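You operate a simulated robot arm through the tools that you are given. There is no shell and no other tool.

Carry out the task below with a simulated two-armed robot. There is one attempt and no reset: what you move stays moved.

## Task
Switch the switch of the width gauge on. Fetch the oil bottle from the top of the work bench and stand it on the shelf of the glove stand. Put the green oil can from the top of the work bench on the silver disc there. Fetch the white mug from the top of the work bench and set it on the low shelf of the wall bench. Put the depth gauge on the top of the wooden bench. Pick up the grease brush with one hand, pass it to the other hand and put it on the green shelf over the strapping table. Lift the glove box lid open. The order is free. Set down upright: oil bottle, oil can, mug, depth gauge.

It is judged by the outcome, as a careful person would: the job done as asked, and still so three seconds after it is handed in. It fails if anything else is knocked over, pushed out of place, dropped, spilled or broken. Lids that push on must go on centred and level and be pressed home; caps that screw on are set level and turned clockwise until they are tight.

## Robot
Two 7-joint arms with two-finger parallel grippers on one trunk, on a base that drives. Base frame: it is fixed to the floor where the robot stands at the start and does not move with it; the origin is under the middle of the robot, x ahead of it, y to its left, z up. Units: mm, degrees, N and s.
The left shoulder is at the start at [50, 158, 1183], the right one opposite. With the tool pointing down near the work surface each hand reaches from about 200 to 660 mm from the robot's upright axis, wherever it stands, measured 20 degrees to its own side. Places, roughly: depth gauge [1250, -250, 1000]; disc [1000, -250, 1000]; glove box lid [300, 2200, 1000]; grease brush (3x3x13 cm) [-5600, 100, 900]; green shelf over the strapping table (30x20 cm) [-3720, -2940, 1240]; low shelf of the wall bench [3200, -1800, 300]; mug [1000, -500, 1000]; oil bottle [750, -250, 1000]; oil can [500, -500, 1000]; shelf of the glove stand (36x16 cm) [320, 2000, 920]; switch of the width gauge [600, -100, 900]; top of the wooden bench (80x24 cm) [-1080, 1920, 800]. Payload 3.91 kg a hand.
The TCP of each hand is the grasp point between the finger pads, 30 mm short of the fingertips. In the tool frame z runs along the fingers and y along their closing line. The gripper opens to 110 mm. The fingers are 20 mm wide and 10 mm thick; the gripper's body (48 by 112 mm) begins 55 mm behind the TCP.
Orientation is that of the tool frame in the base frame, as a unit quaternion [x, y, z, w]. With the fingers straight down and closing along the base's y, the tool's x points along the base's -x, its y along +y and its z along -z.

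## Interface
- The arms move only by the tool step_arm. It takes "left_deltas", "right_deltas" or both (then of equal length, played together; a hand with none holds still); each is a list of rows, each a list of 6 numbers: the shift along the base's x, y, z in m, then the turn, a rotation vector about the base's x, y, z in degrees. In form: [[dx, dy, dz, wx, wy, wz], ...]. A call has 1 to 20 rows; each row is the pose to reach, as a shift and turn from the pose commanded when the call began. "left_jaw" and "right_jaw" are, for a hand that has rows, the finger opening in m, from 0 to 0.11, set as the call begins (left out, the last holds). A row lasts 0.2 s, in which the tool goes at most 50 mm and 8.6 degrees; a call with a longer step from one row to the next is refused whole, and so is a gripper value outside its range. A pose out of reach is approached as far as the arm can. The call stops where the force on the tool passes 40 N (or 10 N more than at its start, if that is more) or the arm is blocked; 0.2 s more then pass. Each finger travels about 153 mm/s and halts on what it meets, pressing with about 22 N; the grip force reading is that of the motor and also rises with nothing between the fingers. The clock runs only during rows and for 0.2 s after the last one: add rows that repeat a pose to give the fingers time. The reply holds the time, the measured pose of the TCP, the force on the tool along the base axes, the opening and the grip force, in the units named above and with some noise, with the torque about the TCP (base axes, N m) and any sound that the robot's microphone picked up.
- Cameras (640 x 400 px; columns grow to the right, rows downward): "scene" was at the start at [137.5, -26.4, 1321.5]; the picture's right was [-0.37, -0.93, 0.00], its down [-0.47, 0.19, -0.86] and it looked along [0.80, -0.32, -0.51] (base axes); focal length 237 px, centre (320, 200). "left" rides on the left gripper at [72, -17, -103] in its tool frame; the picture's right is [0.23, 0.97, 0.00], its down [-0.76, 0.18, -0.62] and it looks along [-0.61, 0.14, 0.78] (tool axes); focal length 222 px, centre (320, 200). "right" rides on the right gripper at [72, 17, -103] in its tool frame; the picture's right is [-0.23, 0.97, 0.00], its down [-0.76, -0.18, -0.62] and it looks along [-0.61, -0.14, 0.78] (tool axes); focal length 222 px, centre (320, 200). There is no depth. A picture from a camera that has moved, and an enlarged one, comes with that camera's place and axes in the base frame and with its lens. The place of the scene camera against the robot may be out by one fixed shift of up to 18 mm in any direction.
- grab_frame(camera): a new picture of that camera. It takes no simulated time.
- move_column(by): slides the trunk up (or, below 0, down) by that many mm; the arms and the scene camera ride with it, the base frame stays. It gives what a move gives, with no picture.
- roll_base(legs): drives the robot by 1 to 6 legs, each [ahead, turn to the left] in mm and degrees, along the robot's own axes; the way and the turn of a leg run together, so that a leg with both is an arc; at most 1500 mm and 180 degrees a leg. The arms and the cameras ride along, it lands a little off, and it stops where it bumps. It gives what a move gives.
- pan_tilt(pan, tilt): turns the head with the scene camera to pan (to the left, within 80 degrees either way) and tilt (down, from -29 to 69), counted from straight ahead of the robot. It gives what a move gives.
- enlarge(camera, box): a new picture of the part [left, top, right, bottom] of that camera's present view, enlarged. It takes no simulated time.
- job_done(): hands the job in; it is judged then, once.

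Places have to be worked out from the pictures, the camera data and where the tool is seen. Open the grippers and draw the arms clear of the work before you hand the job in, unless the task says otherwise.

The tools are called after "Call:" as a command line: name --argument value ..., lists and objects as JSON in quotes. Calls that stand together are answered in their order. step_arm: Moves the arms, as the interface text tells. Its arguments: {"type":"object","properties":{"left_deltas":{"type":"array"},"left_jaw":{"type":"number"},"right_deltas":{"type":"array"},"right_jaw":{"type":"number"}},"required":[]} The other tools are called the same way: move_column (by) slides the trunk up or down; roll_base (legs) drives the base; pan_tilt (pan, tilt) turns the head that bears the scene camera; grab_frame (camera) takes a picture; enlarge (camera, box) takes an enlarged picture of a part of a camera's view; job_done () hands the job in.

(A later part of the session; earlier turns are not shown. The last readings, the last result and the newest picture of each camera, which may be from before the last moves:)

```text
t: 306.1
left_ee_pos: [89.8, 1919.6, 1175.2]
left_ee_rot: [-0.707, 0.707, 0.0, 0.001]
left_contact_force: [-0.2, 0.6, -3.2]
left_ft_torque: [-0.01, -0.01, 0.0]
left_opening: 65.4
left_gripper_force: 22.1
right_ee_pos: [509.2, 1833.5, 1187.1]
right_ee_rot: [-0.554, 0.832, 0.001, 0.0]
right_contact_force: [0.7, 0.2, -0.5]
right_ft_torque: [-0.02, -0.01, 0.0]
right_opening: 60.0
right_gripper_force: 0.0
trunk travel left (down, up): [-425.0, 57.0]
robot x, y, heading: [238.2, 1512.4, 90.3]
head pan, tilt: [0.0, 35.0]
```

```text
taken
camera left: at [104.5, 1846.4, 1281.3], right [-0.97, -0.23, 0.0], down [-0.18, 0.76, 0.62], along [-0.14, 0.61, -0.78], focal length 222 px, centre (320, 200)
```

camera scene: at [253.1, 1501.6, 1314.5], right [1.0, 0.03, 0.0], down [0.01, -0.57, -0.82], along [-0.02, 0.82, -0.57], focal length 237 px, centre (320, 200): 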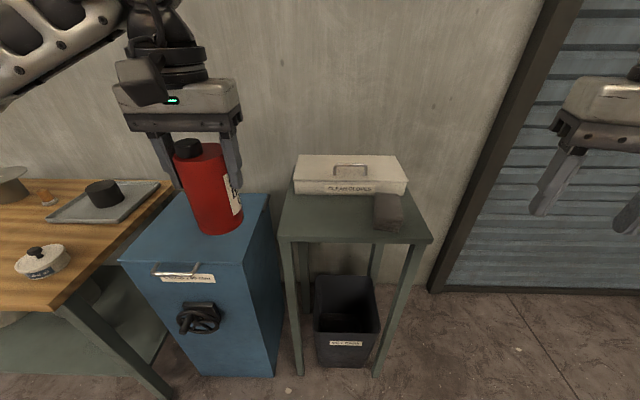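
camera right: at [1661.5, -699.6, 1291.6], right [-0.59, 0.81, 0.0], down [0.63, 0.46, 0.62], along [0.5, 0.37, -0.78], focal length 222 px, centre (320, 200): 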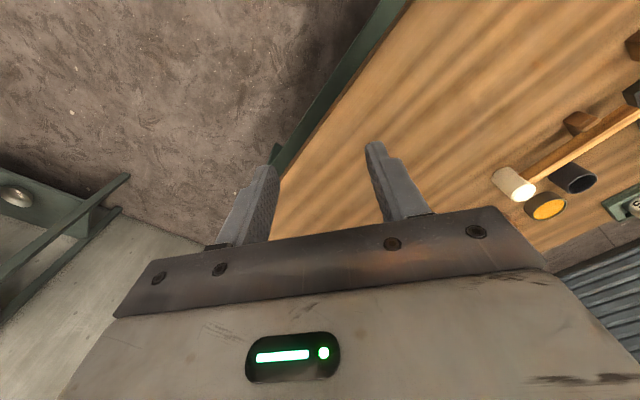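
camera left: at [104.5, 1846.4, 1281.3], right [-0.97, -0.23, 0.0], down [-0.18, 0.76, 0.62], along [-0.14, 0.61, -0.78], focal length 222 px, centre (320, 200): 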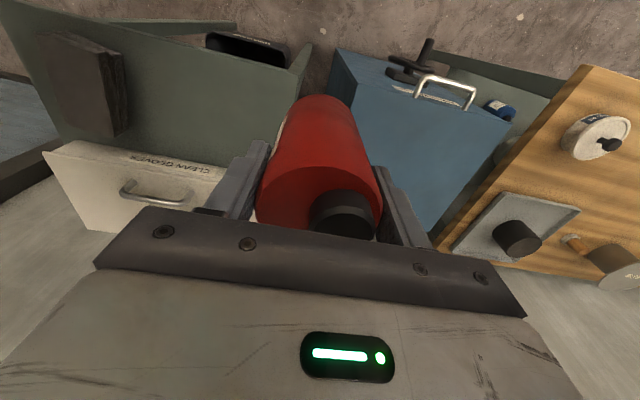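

Call:
enlarge --camera "left" --box '[0, 0, 340, 220]'

Call:
grab_frame --camera "scene"

```text
1.82 times, centred on (170, 110) of left
camera zoom: at [104.5, 1846.4, 1281.3], right [-0.97, -0.23, 0.0], down [-0.18, 0.76, 0.62], along [-0.14, 0.61, -0.78], focal length 404 px, centre (593, 364)
```

zoom: 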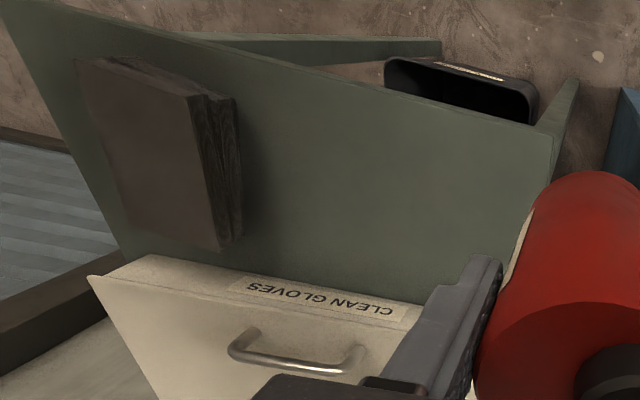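

```text
taken
camera scene: at [254.4, 1649.8, 1314.4], right [1.0, 0.0, 0.0], down [0.0, -0.57, -0.82], along [0.0, 0.82, -0.57], focal length 237 px, centre (320, 200)
```

scene: 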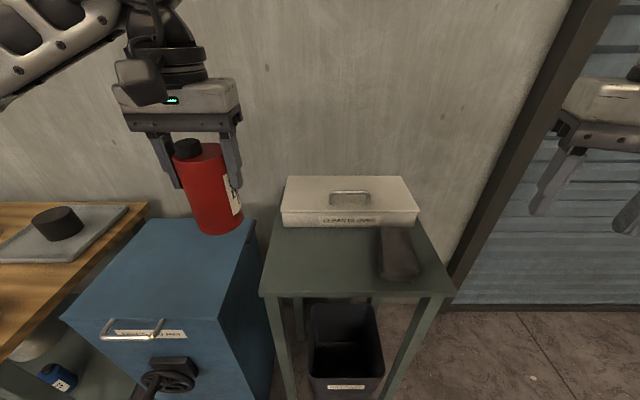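

The hand camera puts the shelf's front-left corner at [123, 1911]. I take the bottle to [185, 1980] and lower it toward the shelf.

Call:
step_arm --left_deltas '[[0.03, 0.02, 0, 0, 0, 0], [0.06, 0.04, 0, 0, 0, 0], [0.09, 0.058, 0, 0, 0, 0], [0.095, 0.06, -0.03, 0, 0, 0], [0.095, 0.06, -0.06, 0, 0, 0], [0.095, 0.06, -0.09, 0, 0, 0], [0.095, 0.06, -0.11, 0, 0, 0], [0.095, 0.06, -0.12, 0, 0, 0]]'

Call:
grab_frame --camera "scene"

Call:
grab_frame --camera "left"

```text
t: 307.9
left_ee_pos: [183.7, 1976.8, 1057.6]
left_ee_rot: [0.707, -0.707, 0.0, -0.001]
left_contact_force: [0.4, -1.0, -3.9]
left_ft_torque: [-0.01, -0.01, -0.01]
left_opening: 65.4
left_gripper_force: 22.0
right_ee_pos: [508.1, 1832.4, 1188.1]
right_ee_rot: [-0.554, 0.833, 0.001, 0.001]
right_contact_force: [0.0, 0.3, 0.3]
right_ft_torque: [-0.01, 0.03, -0.02]
right_opening: 60.0
right_gripper_force: 0.0
trunk travel left (down, up): [-425.0, 57.0]
robot x, y, heading: [242.7, 1512.5, 89.9]
head pan, tilt: [0.0, 35.0]
```

```text
taken
camera scene: at [254.3, 1649.0, 1314.5], right [1.0, 0.0, 0.0], down [0.0, -0.57, -0.82], along [0.0, 0.82, -0.57], focal length 237 px, centre (320, 200)
```

scene: 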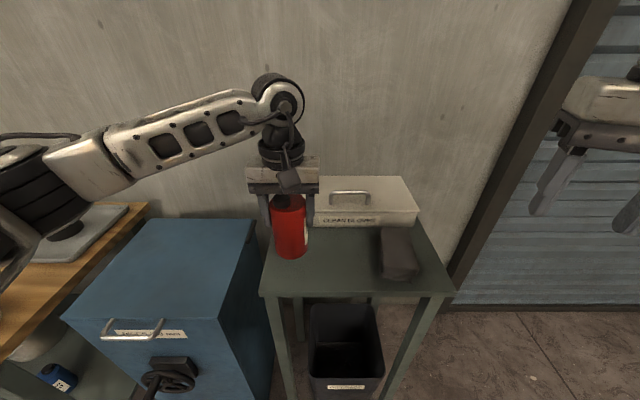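

```text
taken
camera left: at [198.7, 1904.9, 1161.5], right [-0.97, -0.23, 0.0], down [-0.18, 0.76, 0.62], along [-0.14, 0.61, -0.78], focal length 222 px, centre (320, 200)
```

left: 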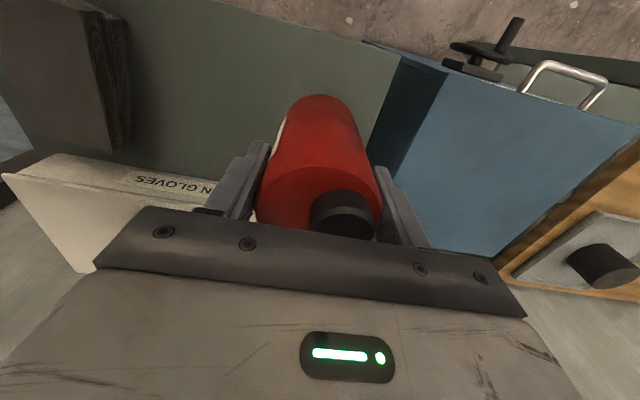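

The bottle is over the shelf. I shift it 15 mm further in and lower until it touches.

Call:
step_arm --left_deltas '[[0.015, 0.01, 0, 0, 0, 0], [0.015, 0.01, -0.012, 0, 0, 0], [0.015, 0.01, -0.022, 0, 0, 0], [0.015, 0.01, -0.028, 0, 0, 0], [0.015, 0.01, -0.032, 0, 0, 0]]'

Call:
step_arm --left_deltas '[[0, 0, -0.002, 0, 0, 0], [0, 0, -0.004, 0, 0, 0]]'

Call:
enlarge --camera "scene" --box '[230, 170, 340, 310]'

```text
t: 309.1
left_ee_pos: [199.1, 1989.1, 1025.2]
left_ee_rot: [-0.707, 0.707, 0.001, 0.0]
left_contact_force: [-0.3, -0.4, -3.6]
left_ft_torque: [-0.02, 0.0, -0.02]
left_opening: 65.8
left_gripper_force: 21.9
right_ee_pos: [509.6, 1833.4, 1188.7]
right_ee_rot: [-0.553, 0.833, 0.002, 0.0]
right_contact_force: [0.4, -0.4, 0.1]
right_ft_torque: [0.0, -0.03, -0.01]
right_opening: 59.8
right_gripper_force: 0.0
trunk travel left (down, up): [-425.0, 57.0]
robot x, y, heading: [241.6, 1516.2, 90.1]
head pan, tilt: [0.0, 35.0]
```

```text
t: 309.7
left_ee_pos: [199.1, 1988.2, 1021.2]
left_ee_rot: [-0.707, 0.707, 0.001, 0.001]
left_contact_force: [0.0, 0.5, -4.1]
left_ft_torque: [-0.03, 0.02, -0.01]
left_opening: 65.7
left_gripper_force: 21.3
right_ee_pos: [507.9, 1832.7, 1188.3]
right_ee_rot: [-0.554, 0.833, 0.001, 0.0]
right_contact_force: [0.3, -0.7, -0.4]
right_ft_torque: [0.02, 0.03, -0.02]
right_opening: 60.0
right_gripper_force: 0.1
trunk travel left (down, up): [-425.0, 57.0]
robot x, y, heading: [236.9, 1513.0, 90.2]
head pan, tilt: [0.0, 35.0]
```

```text
2.86 times, centred on (285, 240) of scene
camera zoom: at [254.4, 1649.0, 1314.5], right [1.0, 0.0, 0.0], down [0.0, -0.57, -0.82], along [0.0, 0.82, -0.57], focal length 676 px, centre (420, 86)
```

zoom: 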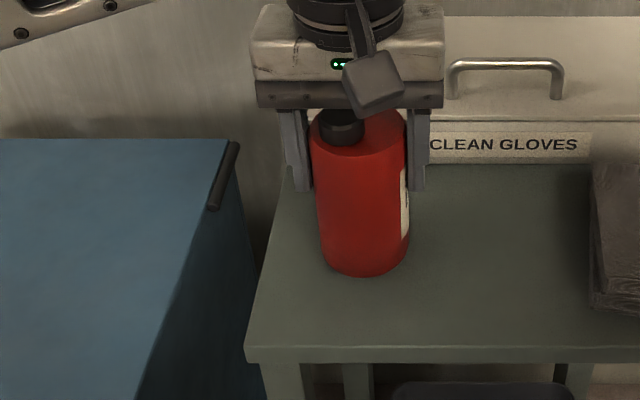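

Still hanging free just above the shelf; I lower a few millimetres more until it touches.

Call:
step_arm --left_deltas '[[0, 0, -0.003, 0, 0, 0], [0, 0, -0.005, 0, 0, 0]]'

Call:
step_arm --left_deltas '[[0, 0, -0.002, 0, 0, 0], [0, 0, -0.004, 0, 0, 0]]'

```text
t: 310.3
left_ee_pos: [198.4, 1989.0, 1015.8]
left_ee_rot: [-0.707, 0.707, 0.0, 0.001]
left_contact_force: [0.4, -0.1, -3.3]
left_ft_torque: [0.03, 0.0, 0.01]
left_opening: 65.5
left_gripper_force: 22.0
right_ee_pos: [508.4, 1832.2, 1188.1]
right_ee_rot: [-0.554, 0.832, 0.001, 0.0]
right_contact_force: [-0.5, -1.1, 0.5]
right_ft_torque: [0.02, -0.02, -0.03]
right_opening: 60.2
right_gripper_force: 0.0
trunk travel left (down, up): [-425.0, 57.0]
robot x, y, heading: [243.9, 1512.7, 90.4]
head pan, tilt: [0.0, 35.0]
```

```text
t: 310.9
left_ee_pos: [198.8, 1988.0, 1014.0]
left_ee_rot: [0.708, -0.707, -0.001, -0.003]
left_contact_force: [-4.2, -0.5, 11.3]
left_ft_torque: [-0.43, 0.48, -0.05]
left_opening: 65.8
left_gripper_force: 21.7
right_ee_pos: [509.0, 1831.1, 1188.5]
right_ee_rot: [-0.554, 0.833, 0.001, 0.0]
right_contact_force: [1.0, -0.8, 0.7]
right_ft_torque: [-0.01, 0.01, -0.01]
right_opening: 60.2
right_gripper_force: 0.1
trunk travel left (down, up): [-425.0, 57.0]
robot x, y, heading: [240.6, 1515.3, 90.0]
head pan, tilt: [0.0, 35.0]
```

Contact. I ease off 2 mm, open the fingers and check that the bottle stands.

Call:
step_arm --left_deltas '[[0, 0, 0.002, 0, 0, 0], [0, 0, 0.002, 0, 0, 0]]'

Call:
step_arm --left_deltas '[[0, 0, 0, 0, 0, 0], [0, 0, 0, 0, 0, 0], [0, 0, 0, 0, 0, 0]]' --left_jaw 0.11

Call:
enlarge --camera "scene" --box '[230, 170, 340, 310]'

```text
t: 311.5
left_ee_pos: [198.7, 1988.0, 1014.3]
left_ee_rot: [-0.707, 0.707, 0.001, 0.001]
left_contact_force: [-1.5, 0.6, -0.4]
left_ft_torque: [0.12, 0.18, 0.03]
left_opening: 65.8
left_gripper_force: 22.9
right_ee_pos: [508.2, 1831.4, 1187.8]
right_ee_rot: [-0.554, 0.832, 0.003, 0.002]
right_contact_force: [0.1, -0.3, 0.2]
right_ft_torque: [-0.01, 0.02, -0.03]
right_opening: 60.0
right_gripper_force: 0.1
trunk travel left (down, up): [-425.0, 57.0]
robot x, y, heading: [240.4, 1508.4, 89.8]
head pan, tilt: [0.0, 35.0]
```

```text
t: 312.3
left_ee_pos: [199.7, 1988.6, 1013.6]
left_ee_rot: [0.707, -0.707, 0.0, -0.001]
left_contact_force: [0.2, -0.4, -1.0]
left_ft_torque: [0.0, -0.02, 0.04]
left_opening: 110.0
left_gripper_force: 0.0
right_ee_pos: [508.1, 1832.6, 1188.5]
right_ee_rot: [-0.554, 0.832, 0.003, 0.001]
right_contact_force: [-0.9, -1.0, -0.4]
right_ft_torque: [-0.01, -0.01, 0.01]
right_opening: 60.1
right_gripper_force: 0.1
trunk travel left (down, up): [-425.0, 57.0]
robot x, y, heading: [243.1, 1510.7, 90.0]
head pan, tilt: [0.0, 35.0]
```

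```text
2.86 times, centred on (285, 240) of scene
camera zoom: at [254.4, 1648.7, 1314.6], right [1.0, 0.0, 0.0], down [0.0, -0.57, -0.82], along [0.0, 0.82, -0.57], focal length 676 px, centre (420, 86)
```

zoom: 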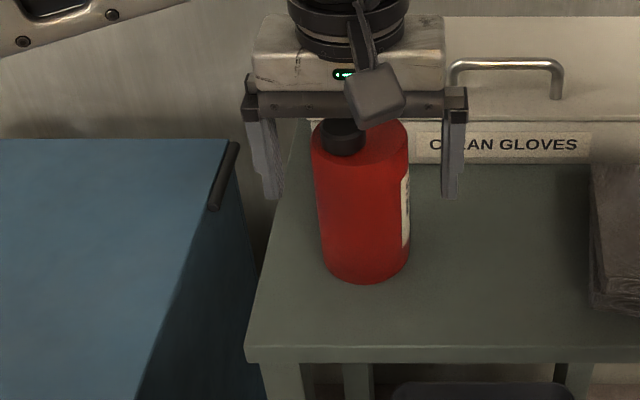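

The oil bottle stands on the shelf. I lift the hand straight off it.

Call:
step_arm --left_deltas '[[0, 0, 0.03, 0, 0, 0], [0, 0, 0.07, 0, 0, 0], [0, 0, 0.11, 0, 0, 0], [0, 0, 0.15, 0, 0, 0], [0.02, 0.005, 0.17, 0, 0, 0]]'

Call:
grab_frame --camera "left"

Call:
grab_frame --camera "scene"

```text
t: 313.5
left_ee_pos: [216.3, 1993.3, 1183.7]
left_ee_rot: [0.707, -0.707, -0.001, -0.001]
left_contact_force: [-0.2, -0.5, 0.0]
left_ft_torque: [-0.02, -0.01, 0.03]
left_opening: 110.0
left_gripper_force: 0.0
right_ee_pos: [508.4, 1832.7, 1187.7]
right_ee_rot: [-0.554, 0.833, 0.002, 0.0]
right_contact_force: [-0.5, 0.1, -1.1]
right_ft_torque: [0.0, 0.03, -0.02]
right_opening: 60.1
right_gripper_force: 0.0
trunk travel left (down, up): [-425.0, 57.0]
robot x, y, heading: [241.1, 1513.8, 90.0]
head pan, tilt: [0.0, 35.0]
```

```text
taken
camera left: at [233.0, 1920.9, 1288.6], right [-0.97, -0.23, 0.0], down [-0.18, 0.76, 0.62], along [-0.14, 0.61, -0.78], focal length 222 px, centre (320, 200)
```

left: 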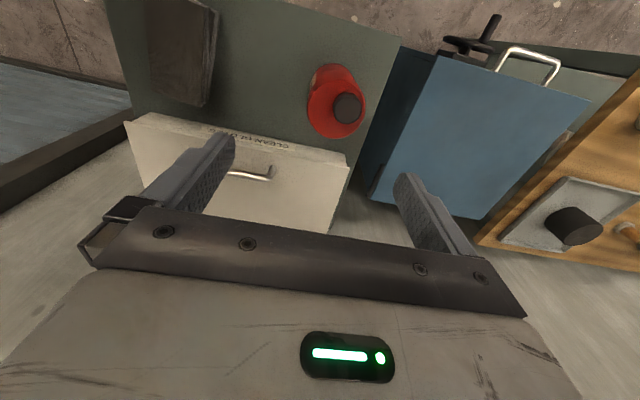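

```text
taken
camera scene: at [255.3, 1648.7, 1314.5], right [1.0, 0.0, 0.0], down [0.0, -0.57, -0.82], along [0.0, 0.82, -0.57], focal length 237 px, centre (320, 200)
```

scene: 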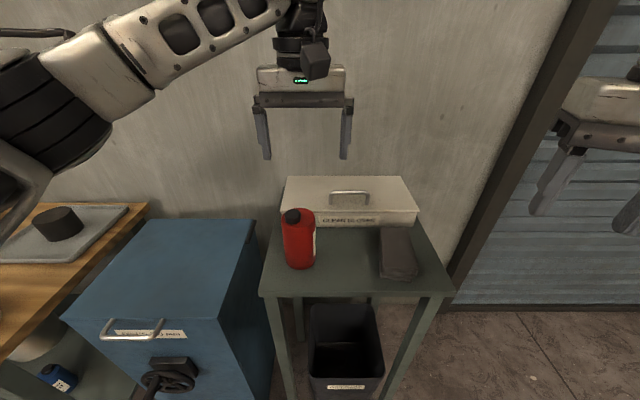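

Next the glove box lid. The handle bar (along x, about [308, 2118]) is best gripped from above with the fingers closing along y; I shift the base to the right for reach.

Call:
roll_base --legs '[[0, -70], [270, 0], [0, 70]]'

Call:
grab_frame --camera "left"

Call:
grab_frame --camera "scene"

```text
t: 321.6
left_ee_pos: [454.5, 2080.4, 1184.3]
left_ee_rot: [0.718, -0.696, 0.0, -0.001]
left_contact_force: [0.2, -0.3, 0.4]
left_ft_torque: [-0.01, -0.02, -0.04]
left_opening: 110.0
left_gripper_force: 0.1
right_ee_pos: [751.1, 1929.0, 1187.9]
right_ee_rot: [-0.567, 0.824, 0.001, 0.0]
right_contact_force: [-0.5, 0.6, 1.1]
right_ft_torque: [-0.01, -0.01, 0.01]
right_opening: 60.0
right_gripper_force: 0.1
trunk travel left (down, up): [-425.0, 57.0]
robot x, y, heading: [492.7, 1603.0, 92.0]
head pan, tilt: [0.0, 35.0]
```

```text
taken
camera left: at [471.7, 2009.5, 1288.2], right [-0.97, -0.26, 0.0], down [-0.2, 0.75, 0.62], along [-0.16, 0.6, -0.78], focal length 222 px, centre (320, 200)
```

left: 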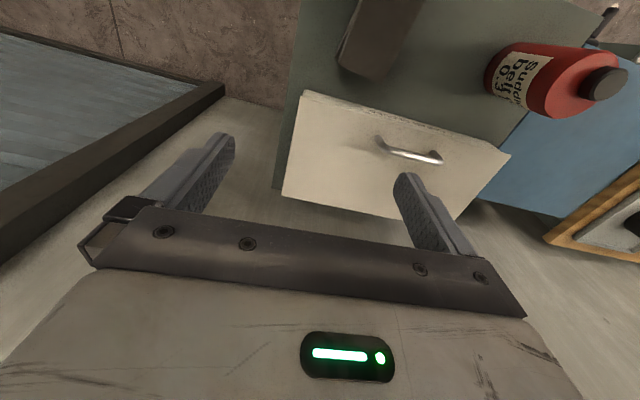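

```text
taken
camera scene: at [502.9, 1737.6, 1314.6], right [1.0, 0.03, 0.0], down [0.02, -0.57, -0.82], along [-0.03, 0.82, -0.57], focal length 237 px, centre (320, 200)
```

scene: 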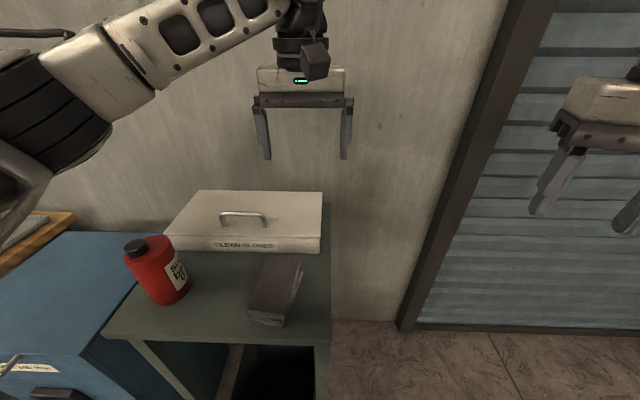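

Handle bar from the hand camera: x 266–362, y≈2112, z≈1005; lid y 2084–2257. I turn the left hand 90° (closing along y) while moving above the bar.

Call:
step_arm --left_deltas '[[-0.013, 0.003, 0, 0, 0, -8.2], [-0.026, 0.006, 0, 0, 0, -16.4], [-0.039, 0.009, 0, 0, 0, -24.6], [-0.052, 0.012, 0, 0, 0, -32.8], [-0.065, 0.015, 0, 0, 0, -41], [-0.078, 0.018, 0, 0, 0, -49.2], [-0.091, 0.021, 0, 0, 0, -57.4], [-0.104, 0.024, 0, 0, 0, -65.6], [-0.117, 0.027, 0, 0, 0, -73.8], [-0.13, 0.03, 0, 0, 0, -82], [-0.142, 0.032, -0.02, 0, 0, -90], [-0.142, 0.032, -0.05, 0, 0, -91.8], [-0.142, 0.032, -0.07, 0, 0, -91.8]]' --left_jaw 0.05

Call:
grab_frame --camera "left"

Call:
grab_frame --camera "scene"

```text
t: 324.4
left_ee_pos: [412.5, 1904.6, 1118.8]
left_ee_rot: [0.001, 1.0, 0.0, 0.001]
left_contact_force: [-0.9, 0.6, -0.1]
left_ft_torque: [0.01, 0.02, 0.02]
left_opening: 50.0
left_gripper_force: 0.1
left hand out of reach, approached as far as the arm can: row 6, 7, 8, 9, 10, 11, 12, 13
right_ee_pos: [751.1, 1928.8, 1188.5]
right_ee_rot: [-0.567, 0.824, 0.002, 0.0]
right_contact_force: [0.5, 0.0, -0.3]
right_ft_torque: [0.0, 0.0, 0.0]
right_opening: 59.7
right_gripper_force: 0.1
trunk travel left (down, up): [-425.0, 57.0]
robot x, y, heading: [493.0, 1602.2, 92.0]
head pan, tilt: [0.0, 35.0]
```

```text
taken
camera left: at [337.7, 1888.1, 1223.9], right [-0.23, 0.97, 0.0], down [0.76, 0.18, 0.62], along [0.61, 0.14, -0.78], focal length 222 px, centre (320, 200)
```

left: 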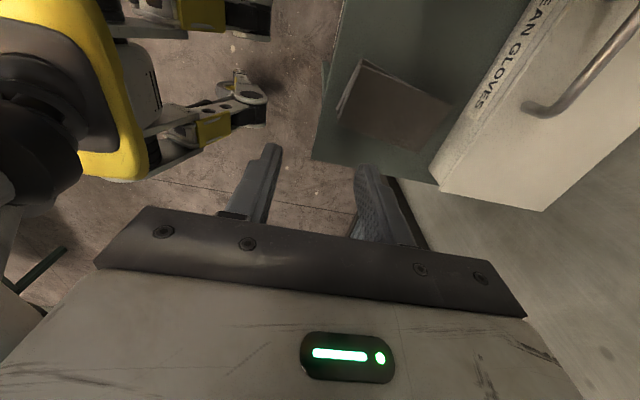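

```text
taken
camera scene: at [503.2, 1737.5, 1314.6], right [1.0, 0.03, 0.0], down [0.02, -0.57, -0.82], along [-0.03, 0.82, -0.57], focal length 237 px, centre (320, 200)
```

scene: 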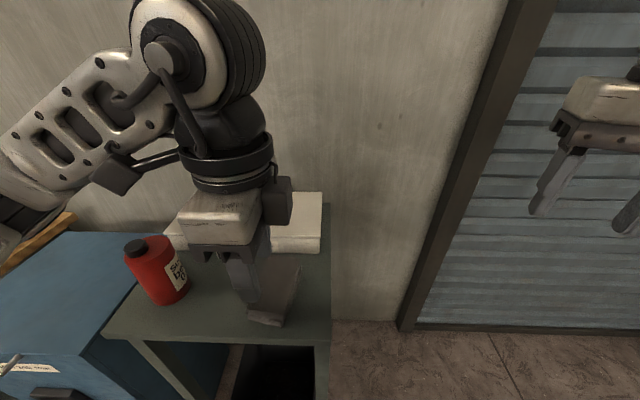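

That yaw direction costs too much reach. I rotate back and try the opposite yaw (+90°).

Call:
step_arm --left_deltas '[[0, 0.005, 0.01, 0, 0, 8.3], [0, 0.01, 0.02, 0, 0, 16.6], [0, 0.02, 0.03, 0, 0, 24.9], [0, 0.03, 0.04, 0, 0, 33.2], [0, 0.04, 0.05, 0, 0, 41.5], [0, 0.05, 0.06, 0, 0, 49.8], [0, 0.06, 0.065, 0, 0, 58.1], [0, 0.07, 0.065, 0, 0, 66.4], [0, 0.08, 0.065, 0, 0, 74.7], [0, 0.09, 0.065, 0, 0, 83], [0, 0.1, 0.065, 0, 0, 91.3], [0, 0.1, 0.065, 0, 0, 99.6], [0, 0.1, 0.065, 0, 0, 107.9], [0, 0.1, 0.065, 0, 0, 116.2], [0, 0.1, 0.065, 0, 0, 124.5], [0, 0.1, 0.065, 0, 0, 132.8], [0, 0.1, 0.065, 0, 0, 141.1], [0, 0.1, 0.065, 0, 0, 149.4], [0, 0.1, 0.065, 0, 0, 157.7], [0, 0.1, 0.065, 0, 0, 165]]'

```text
t: 328.6
left_ee_pos: [414.4, 2016.2, 1197.2]
left_ee_rot: [0.992, -0.13, -0.001, 0.0]
left_contact_force: [0.5, 0.0, 0.8]
left_ft_torque: [0.01, 0.01, 0.0]
left_opening: 49.9
left_gripper_force: 0.0
right_ee_pos: [751.2, 1928.5, 1187.6]
right_ee_rot: [-0.568, 0.823, 0.001, 0.0]
right_contact_force: [-0.3, 0.6, 0.7]
right_ft_torque: [0.02, 0.03, 0.01]
right_opening: 59.8
right_gripper_force: 0.0
trunk travel left (down, up): [-425.0, 57.0]
robot x, y, heading: [494.4, 1598.5, 92.0]
head pan, tilt: [0.0, 35.0]
```

This direction works (hand now at 165°). I finish the turn to 180° and move above the handle.

Call:
step_arm --left_deltas '[[-0.02, 0.02, 0, 0, 0, 5], [-0.04, 0.04, 0, 0, 0, 10], [-0.06, 0.06, 0, 0, 0, 15], [-0.08, 0.08, -0.01, 0, 0, 15], [-0.1, 0.096, -0.03, 0, 0, 15], [-0.102, 0.096, -0.06, 0, 0, 15], [-0.102, 0.096, -0.08, 0, 0, 15]]'

Call:
grab_frame --camera "left"

Call:
grab_frame --camera "scene"

```text
t: 330.2
left_ee_pos: [309.2, 2113.7, 1115.9]
left_ee_rot: [1.0, 0.0, -0.001, -0.002]
left_contact_force: [-0.1, 0.5, 0.0]
left_ft_torque: [0.0, 0.01, 0.03]
left_opening: 50.2
left_gripper_force: 0.0
right_ee_pos: [751.0, 1929.5, 1188.4]
right_ee_rot: [-0.567, 0.824, 0.001, 0.0]
right_contact_force: [-1.1, 1.0, 0.0]
right_ft_torque: [-0.02, -0.03, 0.01]
right_opening: 59.8
right_gripper_force: 0.1
trunk travel left (down, up): [-425.0, 57.0]
robot x, y, heading: [491.8, 1602.9, 92.2]
head pan, tilt: [0.0, 35.0]
```

```text
taken
camera left: at [380.7, 2130.6, 1219.4], right [0.23, -0.97, 0.0], down [-0.76, -0.18, 0.62], along [-0.61, -0.14, -0.78], focal length 222 px, centre (320, 200)
```

left: 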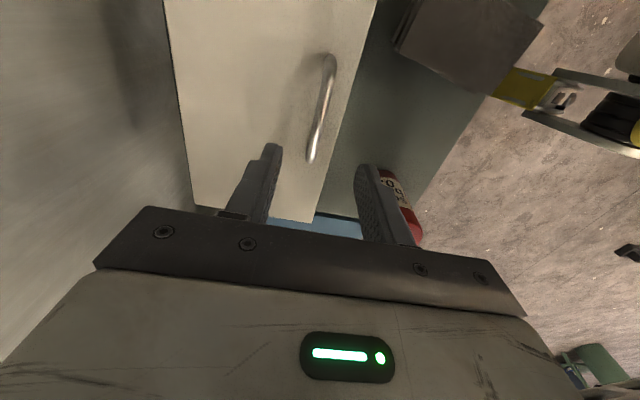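

```text
taken
camera scene: at [502.9, 1737.7, 1314.6], right [1.0, 0.03, 0.0], down [0.02, -0.57, -0.82], along [-0.03, 0.82, -0.57], focal length 237 px, centre (320, 200)
```

scene: 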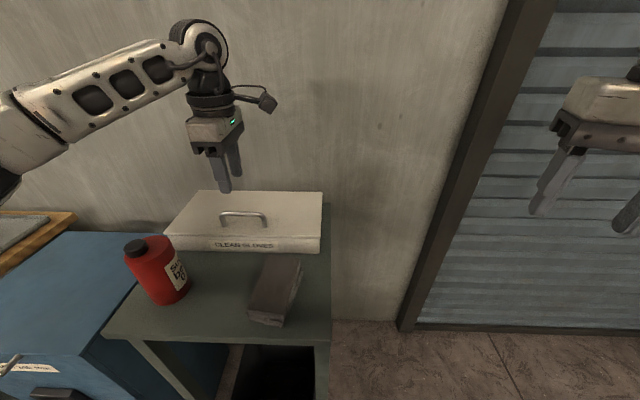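

The bar lies between the fingers (y≈2115). I descend around it to TCP z≈1018 in steps.

Call:
step_arm --left_deltas '[[0.002, 0.002, -0.03, 0, 0, 0], [0.002, 0.002, -0.06, 0, 0, 0], [0.002, 0.002, -0.08, 0, 0, 0], [0.002, 0.002, -0.092, 0, 0, 0], [0.002, 0.002, -0.098, 0, 0, 0]]'

Call:
grab_frame --camera "left"

Call:
enlarge --camera "scene" --box '[150, 130, 340, 280]'

```text
t: 331.4
left_ee_pos: [313.5, 2113.1, 1017.2]
left_ee_rot: [1.0, 0.0, -0.001, -0.001]
left_contact_force: [0.4, 0.5, -0.6]
left_ft_torque: [-0.01, -0.03, 0.0]
left_opening: 50.2
left_gripper_force: 0.0
right_ee_pos: [751.9, 1930.2, 1187.9]
right_ee_rot: [-0.567, 0.824, 0.001, 0.001]
right_contact_force: [0.5, 0.2, -0.1]
right_ft_torque: [-0.02, 0.01, -0.04]
right_opening: 60.1
right_gripper_force: 0.1
trunk travel left (down, up): [-425.0, 57.0]
robot x, y, heading: [494.1, 1601.5, 92.2]
head pan, tilt: [0.0, 35.0]
```

```text
taken
camera left: at [384.0, 2130.7, 1121.6], right [0.23, -0.97, 0.0], down [-0.76, -0.18, 0.62], along [-0.61, -0.14, -0.78], focal length 222 px, centre (320, 200)
```

left: 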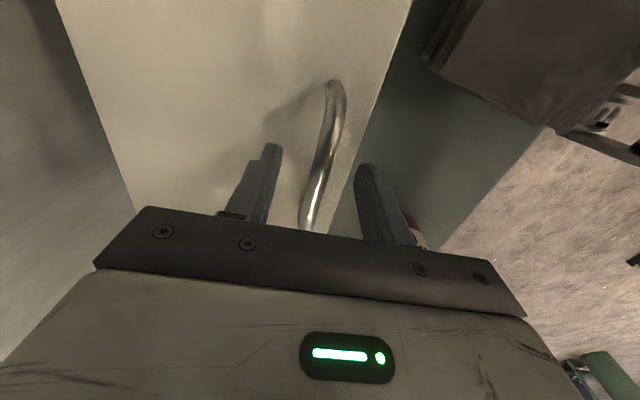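

```text
2.67 times, centred on (245, 205) of scene
camera zoom: at [503.1, 1737.6, 1314.6], right [1.0, 0.03, 0.0], down [0.02, -0.57, -0.82], along [-0.03, 0.82, -0.57], focal length 631 px, centre (520, 187)
```

zoom: 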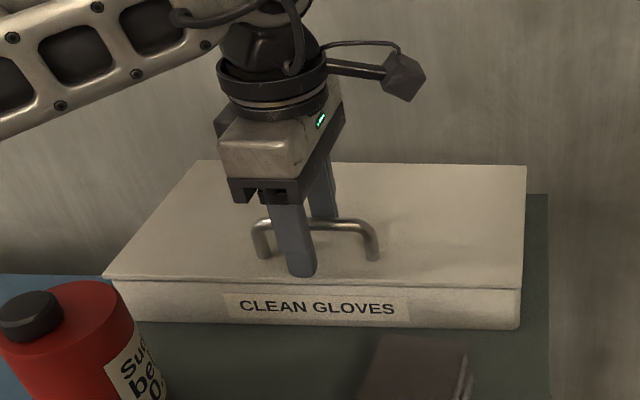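

The fingers straddle the bar. I close on it.

Call:
step_arm --left_deltas '[[0, 0, 0, 0, 0, 0], [0, 0, 0, 0, 0, 0], [0, 0, 0, 0, 0, 0]]' --left_jaw 0

Call:
grab_frame --camera "left"

```text
t: 332.2
left_ee_pos: [312.0, 2114.0, 1017.7]
left_ee_rot: [1.0, 0.001, -0.001, -0.001]
left_contact_force: [-0.2, 11.8, 1.5]
left_ft_torque: [0.13, -0.15, -0.05]
left_opening: 10.6
left_gripper_force: 45.2
right_ee_pos: [751.0, 1930.3, 1187.4]
right_ee_rot: [-0.567, 0.824, 0.001, 0.001]
right_contact_force: [0.3, -0.3, -0.6]
right_ft_torque: [-0.01, -0.01, 0.01]
right_opening: 60.0
right_gripper_force: 0.1
trunk travel left (down, up): [-425.0, 57.0]
robot x, y, heading: [494.6, 1598.2, 91.8]
head pan, tilt: [0.0, 35.0]
```

```text
taken
camera left: at [383.9, 2132.3, 1121.6], right [0.23, -0.97, 0.0], down [-0.76, -0.18, 0.62], along [-0.61, -0.14, -0.78], focal length 222 px, centre (320, 200)
```

left: 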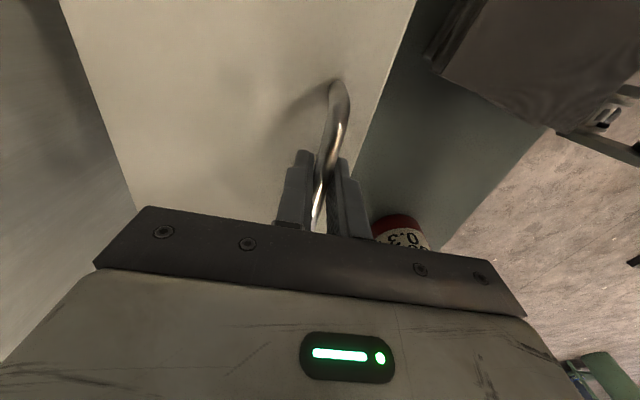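

The bar is gripped, but opening the lid from here would run out of reach. I release it, rise, and reposition the base to the right side of the stand where the whole arc is within reach.

Call:
step_arm --left_deltas '[[0, 0.001, 0, 0, 0, 0], [0, 0.001, 0, 0, 0, 0]]' --left_jaw 0.06

Call:
step_arm --left_deltas '[[0, 0, 0.03, 0, 0, 0], [0, 0, 0.07, 0, 0, 0], [0, 0, 0.11, 0, 0, 0], [0, 0, 0.15, 0, 0, 0], [0.03, -0.03, 0.17, 0, 0, 0], [0.06, -0.06, 0.175, 0, 0, 0], [0.09, -0.09, 0.175, 0, 0, 0], [0.11, -0.12, 0.175, 0, 0, 0]]'

Call:
grab_frame --camera "scene"

```text
t: 332.8
left_ee_pos: [312.7, 2113.5, 1017.4]
left_ee_rot: [1.0, 0.001, -0.002, 0.0]
left_contact_force: [0.7, 0.9, 0.3]
left_ft_torque: [-0.04, -0.05, 0.02]
left_opening: 59.8
left_gripper_force: 0.0
right_ee_pos: [750.0, 1930.0, 1187.4]
right_ee_rot: [-0.567, 0.823, 0.002, 0.002]
right_contact_force: [-0.8, 0.6, 0.7]
right_ft_torque: [-0.02, -0.01, -0.01]
right_opening: 60.1
right_gripper_force: 0.0
trunk travel left (down, up): [-425.0, 57.0]
robot x, y, heading: [494.9, 1605.4, 91.8]
head pan, tilt: [0.0, 35.0]
```

```text
t: 334.6
left_ee_pos: [424.9, 1993.9, 1192.0]
left_ee_rot: [1.0, 0.001, -0.001, 0.0]
left_contact_force: [0.1, 0.3, 0.8]
left_ft_torque: [-0.02, 0.02, 0.01]
left_opening: 59.9
left_gripper_force: 0.1
right_ee_pos: [751.1, 1929.2, 1188.5]
right_ee_rot: [-0.566, 0.824, 0.002, 0.001]
right_contact_force: [0.2, 0.5, -0.9]
right_ft_torque: [0.0, 0.01, 0.0]
right_opening: 59.8
right_gripper_force: 0.1
trunk travel left (down, up): [-425.0, 57.0]
robot x, y, heading: [494.0, 1601.4, 91.8]
head pan, tilt: [0.0, 35.0]
```

```text
taken
camera scene: at [503.3, 1737.3, 1314.6], right [1.0, 0.03, 0.0], down [0.02, -0.57, -0.82], along [-0.03, 0.82, -0.57], focal length 237 px, centre (320, 200)
```

scene: 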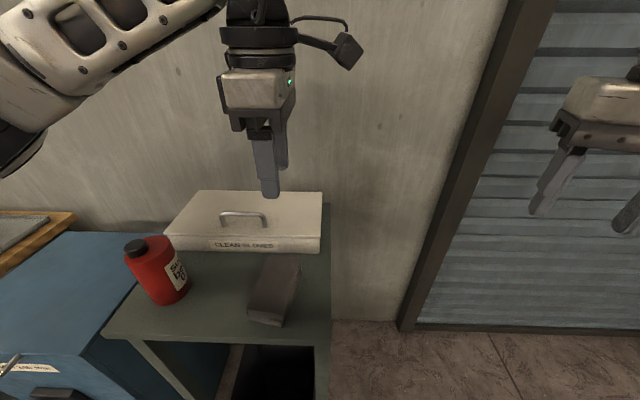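

Call:
step_arm --right_deltas '[[0, -0.03, 0, 0, 0, 0], [0, -0.06, 0, 0, 0, 0], [0, -0.09, 0, 0, 0, 0], [0, -0.12, 0, 0, 0, 0], [0, -0.14, 0, 0, 0, 0]]'

Call:
roll_base --legs '[[0, -82], [280, 0], [0, 80], [275, 0]]'

```text
t: 335.8
left_ee_pos: [424.9, 1994.7, 1192.4]
left_ee_rot: [1.0, 0.0, -0.001, -0.001]
left_contact_force: [0.5, -0.4, 0.8]
left_ft_torque: [-0.02, 0.02, -0.02]
left_opening: 59.9
left_gripper_force: 0.1
right_ee_pos: [749.8, 1788.8, 1185.6]
right_ee_rot: [-0.567, 0.823, 0.002, 0.001]
right_contact_force: [0.2, -0.3, -0.7]
right_ft_torque: [-0.01, -0.01, -0.03]
right_opening: 59.9
right_gripper_force: 0.0
trunk travel left (down, up): [-425.0, 57.0]
robot x, y, heading: [495.4, 1601.7, 92.0]
head pan, tilt: [0.0, 35.0]
```

```text
t: 346.3
left_ee_pos: [724.6, 2318.4, 1191.2]
left_ee_rot: [1.0, -0.022, -0.001, 0.0]
left_contact_force: [0.1, 0.0, 0.5]
left_ft_torque: [-0.02, 0.02, -0.03]
left_opening: 60.2
left_gripper_force: 0.0
right_ee_pos: [1039.8, 2096.5, 1186.5]
right_ee_rot: [-0.547, 0.837, 0.002, 0.001]
right_contact_force: [0.2, 0.7, 0.7]
right_ft_torque: [-0.02, 0.02, -0.02]
right_opening: 60.0
right_gripper_force: 0.1
trunk travel left (down, up): [-425.0, 57.0]
robot x, y, heading: [795.7, 1919.3, 89.5]
head pan, tilt: [0.0, 35.0]
```

Call:
roll_base --legs '[[0, 35]]'

Call:
pan_tilt --pan 20 --tilt 35

Call:
grab_frame --camera "scene"

Call:
grab_frame --camera "left"

```text
t: 348.4
left_ee_pos: [509.3, 2205.0, 1192.5]
left_ee_rot: [0.96, 0.279, -0.001, -0.001]
left_contact_force: [0.2, -0.8, -0.6]
left_ft_torque: [-0.02, -0.03, 0.02]
left_opening: 59.9
left_gripper_force: 0.0
right_ee_pos: [894.3, 2205.2, 1186.1]
right_ee_rot: [0.775, -0.632, -0.002, 0.0]
right_contact_force: [0.0, 0.1, -0.3]
right_ft_torque: [0.03, 0.03, -0.01]
right_opening: 60.0
right_gripper_force: 0.1
trunk travel left (down, up): [-425.0, 57.0]
robot x, y, heading: [795.3, 1917.8, 124.3]
head pan, tilt: [0.0, 35.0]
```

```text
t: 349.2
left_ee_pos: [509.8, 2205.0, 1193.2]
left_ee_rot: [0.96, 0.281, -0.001, -0.001]
left_contact_force: [0.1, -0.6, -0.5]
left_ft_torque: [0.0, 0.01, -0.02]
left_opening: 60.1
left_gripper_force: 0.1
right_ee_pos: [895.0, 2205.6, 1186.4]
right_ee_rot: [0.775, -0.632, -0.002, -0.001]
right_contact_force: [0.3, 0.0, 0.2]
right_ft_torque: [0.0, -0.02, 0.0]
right_opening: 59.9
right_gripper_force: 0.0
trunk travel left (down, up): [-425.0, 57.0]
robot x, y, heading: [796.7, 1917.8, 124.1]
head pan, tilt: [20.0, 35.0]
```

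```text
taken
camera scene: at [714.8, 2012.9, 1314.6], right [0.58, 0.81, 0.0], down [0.47, -0.33, -0.82], along [-0.67, 0.48, -0.57], focal length 237 px, centre (320, 200)
```

scene: 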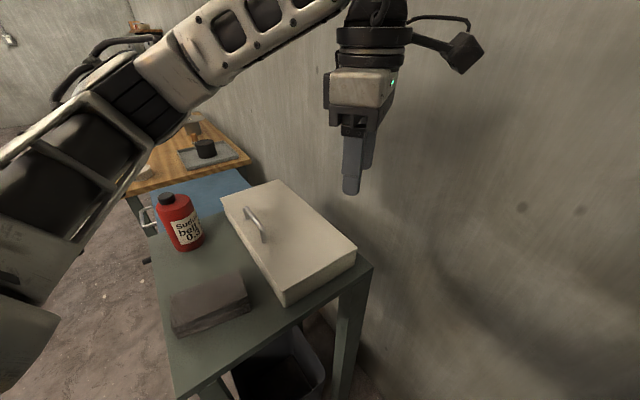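

```text
taken
camera left: at [560.5, 2258.1, 1296.6], right [0.72, -0.7, 0.0], down [-0.54, -0.56, 0.62], along [-0.44, -0.45, -0.78], focal length 222 px, centre (320, 200)
```

left: 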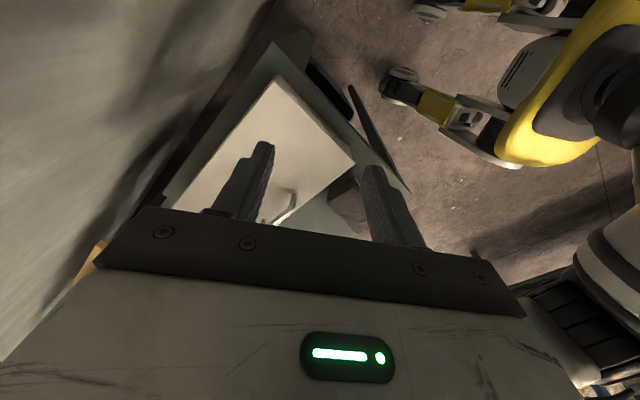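

The handle's arc is now well in reach. I turn the hand back to closing along y and bring it above the bar again.

Call:
step_arm --left_deltas '[[-0.03, -0.014, 0, 0, 0, -5], [-0.06, -0.028, 0, 0, 0, -10], [-0.09, -0.042, 0, 0, 0, -15], [-0.12, -0.056, -0.01, 0, 0, -20], [-0.15, -0.07, -0.02, 0, 0, -25], [-0.18, -0.084, -0.04, 0, 0, -32.5], [-0.197, -0.0915, -0.07, 0, 0, -32.5], [-0.197, -0.0915, -0.09, 0, 0, -32.5]]' --left_jaw 0.05

Call:
grab_frame --camera "left"

Call:
grab_frame --camera "scene"

```text
t: 351.0
left_ee_pos: [311.4, 2114.1, 1103.4]
left_ee_rot: [1.0, 0.0, -0.001, -0.001]
left_contact_force: [0.0, 0.5, 0.5]
left_ft_torque: [0.04, -0.03, -0.01]
left_opening: 49.9
left_gripper_force: 0.0
right_ee_pos: [894.7, 2205.6, 1186.0]
right_ee_rot: [0.775, -0.632, -0.002, -0.001]
right_contact_force: [0.7, 0.4, -0.5]
right_ft_torque: [0.04, 0.03, 0.02]
right_opening: 60.0
right_gripper_force: 0.0
trunk travel left (down, up): [-425.0, 57.0]
robot x, y, heading: [793.1, 1925.8, 124.4]
head pan, tilt: [20.0, 35.0]
```

```text
taken
camera left: at [381.9, 2130.9, 1207.1], right [0.23, -0.97, 0.0], down [-0.76, -0.18, 0.62], along [-0.61, -0.14, -0.78], focal length 222 px, centre (320, 200)
```

left: 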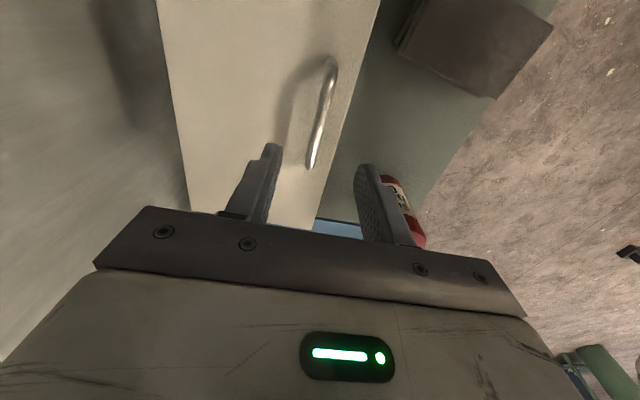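

```text
taken
camera scene: at [714.7, 2012.9, 1314.6], right [0.58, 0.81, 0.0], down [0.47, -0.33, -0.82], along [-0.67, 0.48, -0.57], focal length 237 px, centre (320, 200)
```

scene: 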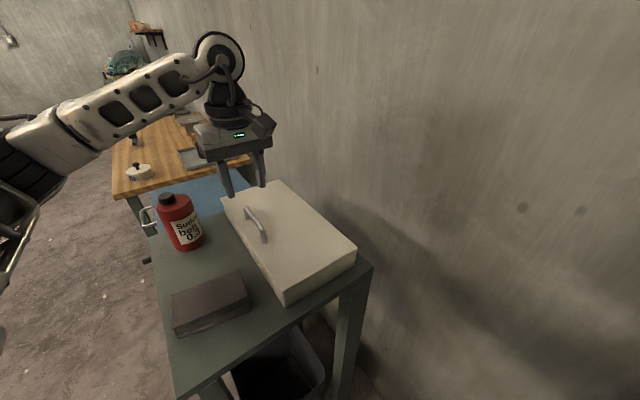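

I descend onto the bar and close the fingers.

Call:
step_arm --left_deltas '[[0, 0.0015, -0.03, 0, 0, 0], [0, 0.0015, -0.06, 0, 0, 0], [0, 0.0015, -0.078, 0, 0, 0], [0, 0.0015, -0.086, 0, 0, 0]]'

Call:
step_arm --left_deltas '[[0, 0, 0, 0, 0, 0], [0, 0, 0, 0, 0, 0], [0, 0, 0, 0, 0, 0]]' --left_jaw 0

```text
t: 352.0
left_ee_pos: [310.6, 2116.3, 1016.4]
left_ee_rot: [1.0, -0.001, 0.0, -0.001]
left_contact_force: [0.1, 1.0, 0.2]
left_ft_torque: [-0.01, 0.02, 0.0]
left_opening: 50.4
left_gripper_force: 0.1
right_ee_pos: [894.2, 2204.5, 1185.3]
right_ee_rot: [0.775, -0.632, -0.001, -0.001]
right_contact_force: [0.6, 0.2, 0.7]
right_ft_torque: [0.01, -0.01, 0.02]
right_opening: 59.9
right_gripper_force: 0.0
trunk travel left (down, up): [-425.0, 57.0]
robot x, y, heading: [793.8, 1921.6, 124.2]
head pan, tilt: [20.0, 35.0]
```

```text
t: 352.8
left_ee_pos: [311.3, 2116.0, 1016.3]
left_ee_rot: [1.0, 0.001, -0.001, 0.0]
left_contact_force: [0.9, 2.4, -1.0]
left_ft_torque: [0.0, 0.17, -0.02]
left_opening: 10.4
left_gripper_force: 44.9
right_ee_pos: [895.5, 2206.0, 1185.3]
right_ee_rot: [0.775, -0.631, -0.001, 0.0]
right_contact_force: [-0.1, -0.1, -0.1]
right_ft_torque: [-0.01, 0.0, 0.02]
right_opening: 60.0
right_gripper_force: 0.0
trunk travel left (down, up): [-425.0, 57.0]
robot x, y, heading: [792.7, 1921.4, 124.5]
head pan, tilt: [20.0, 35.0]
```

The bar is held without side load. I lift it along the lid's arc, first to about 30°, and check the forces.

Call:
step_arm --left_deltas '[[0, 0.0037, 0.0122, 0, 0, 0], [0, 0.0085, 0.0239, 0, 0, 0], [0, 0.0144, 0.0352, 0, 0, 0], [0, 0.0211, 0.046, 0, 0, 0], [0, 0.0288, 0.0561, 0, 0, 0], [0, 0.0374, 0.0656, 0, 0, 0]]'

Call:
grab_frame --camera "scene"

Call:
grab_frame --camera "left"

```text
t: 354.2
left_ee_pos: [311.8, 2149.8, 1083.4]
left_ee_rot: [1.0, 0.002, -0.002, -0.001]
left_contact_force: [-14.3, -6.7, 3.6]
left_ft_torque: [-0.17, 0.2, -0.33]
left_opening: 10.6
left_gripper_force: 44.2
right_ee_pos: [892.3, 2203.5, 1186.8]
right_ee_rot: [0.775, -0.631, -0.001, -0.001]
right_contact_force: [-0.2, 0.8, 0.6]
right_ft_torque: [-0.02, 0.02, 0.02]
right_opening: 59.7
right_gripper_force: 0.1
trunk travel left (down, up): [-425.0, 57.0]
robot x, y, heading: [795.8, 1924.0, 124.4]
head pan, tilt: [20.0, 35.0]
```

```text
taken
camera scene: at [713.2, 2011.6, 1314.6], right [0.58, 0.81, 0.0], down [0.47, -0.33, -0.82], along [-0.66, 0.48, -0.57], focal length 237 px, centre (320, 200)
```

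scene: 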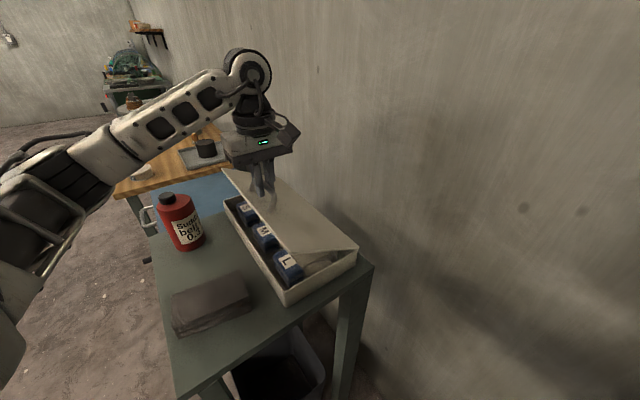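

```text
taken
camera left: at [382.1, 2166.4, 1187.5], right [0.23, -0.97, 0.0], down [-0.76, -0.18, 0.62], along [-0.61, -0.14, -0.78], focal length 222 px, centre (320, 200)
```

left: 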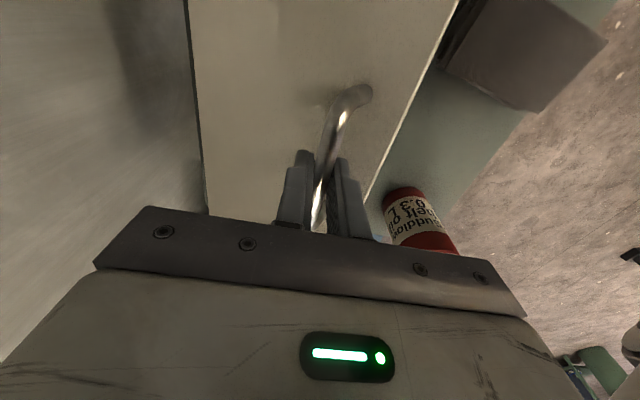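

The lid swings up (glove packs visible inside) with modest forces. I continue along the arc to about 60°.

Call:
step_arm --left_deltas '[[0, 0.0047, 0.01, 0, 0, 0], [0, 0.0142, 0.0182, 0, 0, 0], [0, 0.0244, 0.0256, 0, 0, 0], [0, 0.0351, 0.032, 0, 0, 0], [0, 0.0464, 0.0375, 0, 0, 0], [0, 0.0582, 0.042, 0, 0, 0]]'

Call:
grab_frame --camera "scene"

```text
t: 355.6
left_ee_pos: [311.3, 2207.8, 1123.9]
left_ee_rot: [1.0, 0.001, 0.0, -0.002]
left_contact_force: [-10.4, -5.2, 11.1]
left_ft_torque: [-0.1, -0.66, -0.49]
left_opening: 10.6
left_gripper_force: 45.1
right_ee_pos: [894.1, 2205.1, 1187.4]
right_ee_rot: [0.775, -0.632, -0.001, -0.001]
right_contact_force: [0.1, -0.1, -0.4]
right_ft_torque: [-0.04, 0.02, 0.0]
right_opening: 60.1
right_gripper_force: 0.0
trunk travel left (down, up): [-425.0, 57.0]
robot x, y, heading: [796.8, 1917.8, 124.4]
head pan, tilt: [20.0, 35.0]
```

```text
taken
camera scene: at [714.1, 2011.6, 1314.8], right [0.58, 0.81, 0.0], down [0.47, -0.33, -0.82], along [-0.67, 0.48, -0.57], focal length 237 px, centre (320, 200)
```

scene: 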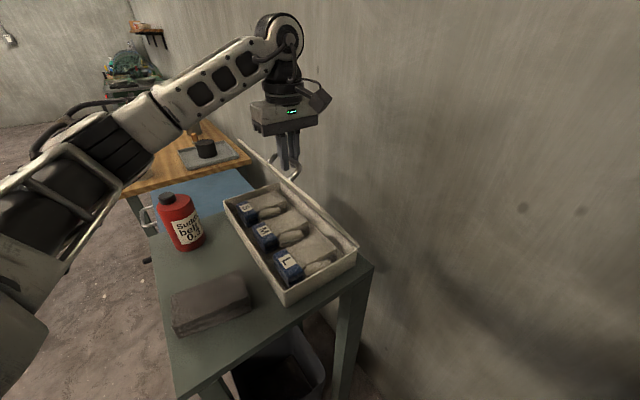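

I fit the hinge from the measured points (≈[y 2262, z 974]) and carry the lid on past vertical to about 98°.

Call:
step_arm --left_deltas '[[0, 0.0043, 0.0029, 0, 0, 0], [0, 0.0168, 0.0063, 0, 0, 0], [0, 0.0296, 0.0087, 0, 0, 0], [0, 0.0426, 0.0099, 0, 0, 0], [0, 0.0556, 0.01, 0, 0, 0], [0, 0.0685, 0.009, 0, 0, 0], [0, 0.0813, 0.0068, 0, 0, 0], [0, 0.0939, 0.0035, 0, 0, 0], [0, 0.1013, 0.001, 0, 0, 0]]'

Call:
grab_frame --camera "scene"

Call:
grab_frame --camera "left"

```text
t: 357.6
left_ee_pos: [313.2, 2313.6, 1124.2]
left_ee_rot: [1.0, 0.001, -0.001, 0.001]
left_contact_force: [-5.2, -1.1, -0.8]
left_ft_torque: [-0.09, -0.36, -0.58]
left_opening: 10.4
left_gripper_force: 44.8
right_ee_pos: [893.4, 2205.5, 1185.6]
right_ee_rot: [0.775, -0.631, -0.002, -0.001]
right_contact_force: [-0.5, 0.4, 0.3]
right_ft_torque: [-0.02, 0.0, 0.0]
right_opening: 60.1
right_gripper_force: 0.0
trunk travel left (down, up): [-425.0, 57.0]
robot x, y, heading: [794.9, 1917.2, 124.3]
head pan, tilt: [20.0, 35.0]
```

```text
taken
camera scene: at [713.9, 2012.9, 1314.5], right [0.58, 0.81, 0.0], down [0.47, -0.33, -0.82], along [-0.66, 0.48, -0.57], focal length 237 px, centre (320, 200)
```

scene: 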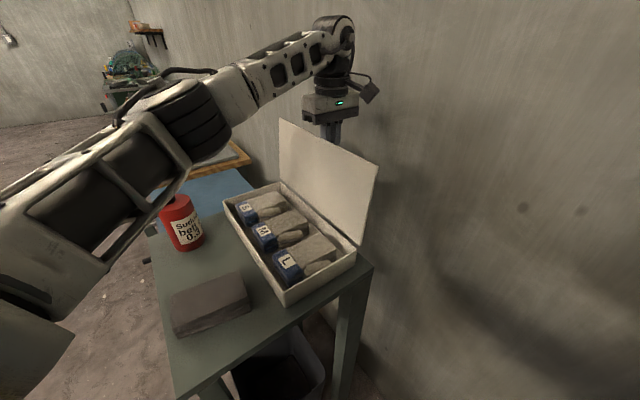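

```text
taken
camera left: at [383.1, 2329.3, 1228.3], right [0.23, -0.97, 0.0], down [-0.76, -0.18, 0.62], along [-0.61, -0.14, -0.78], focal length 222 px, centre (320, 200)
```

left: 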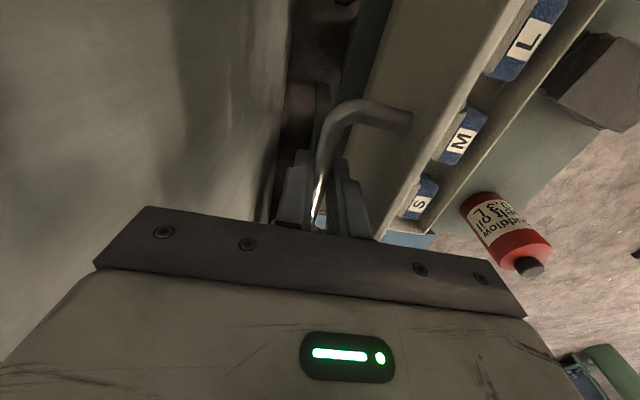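

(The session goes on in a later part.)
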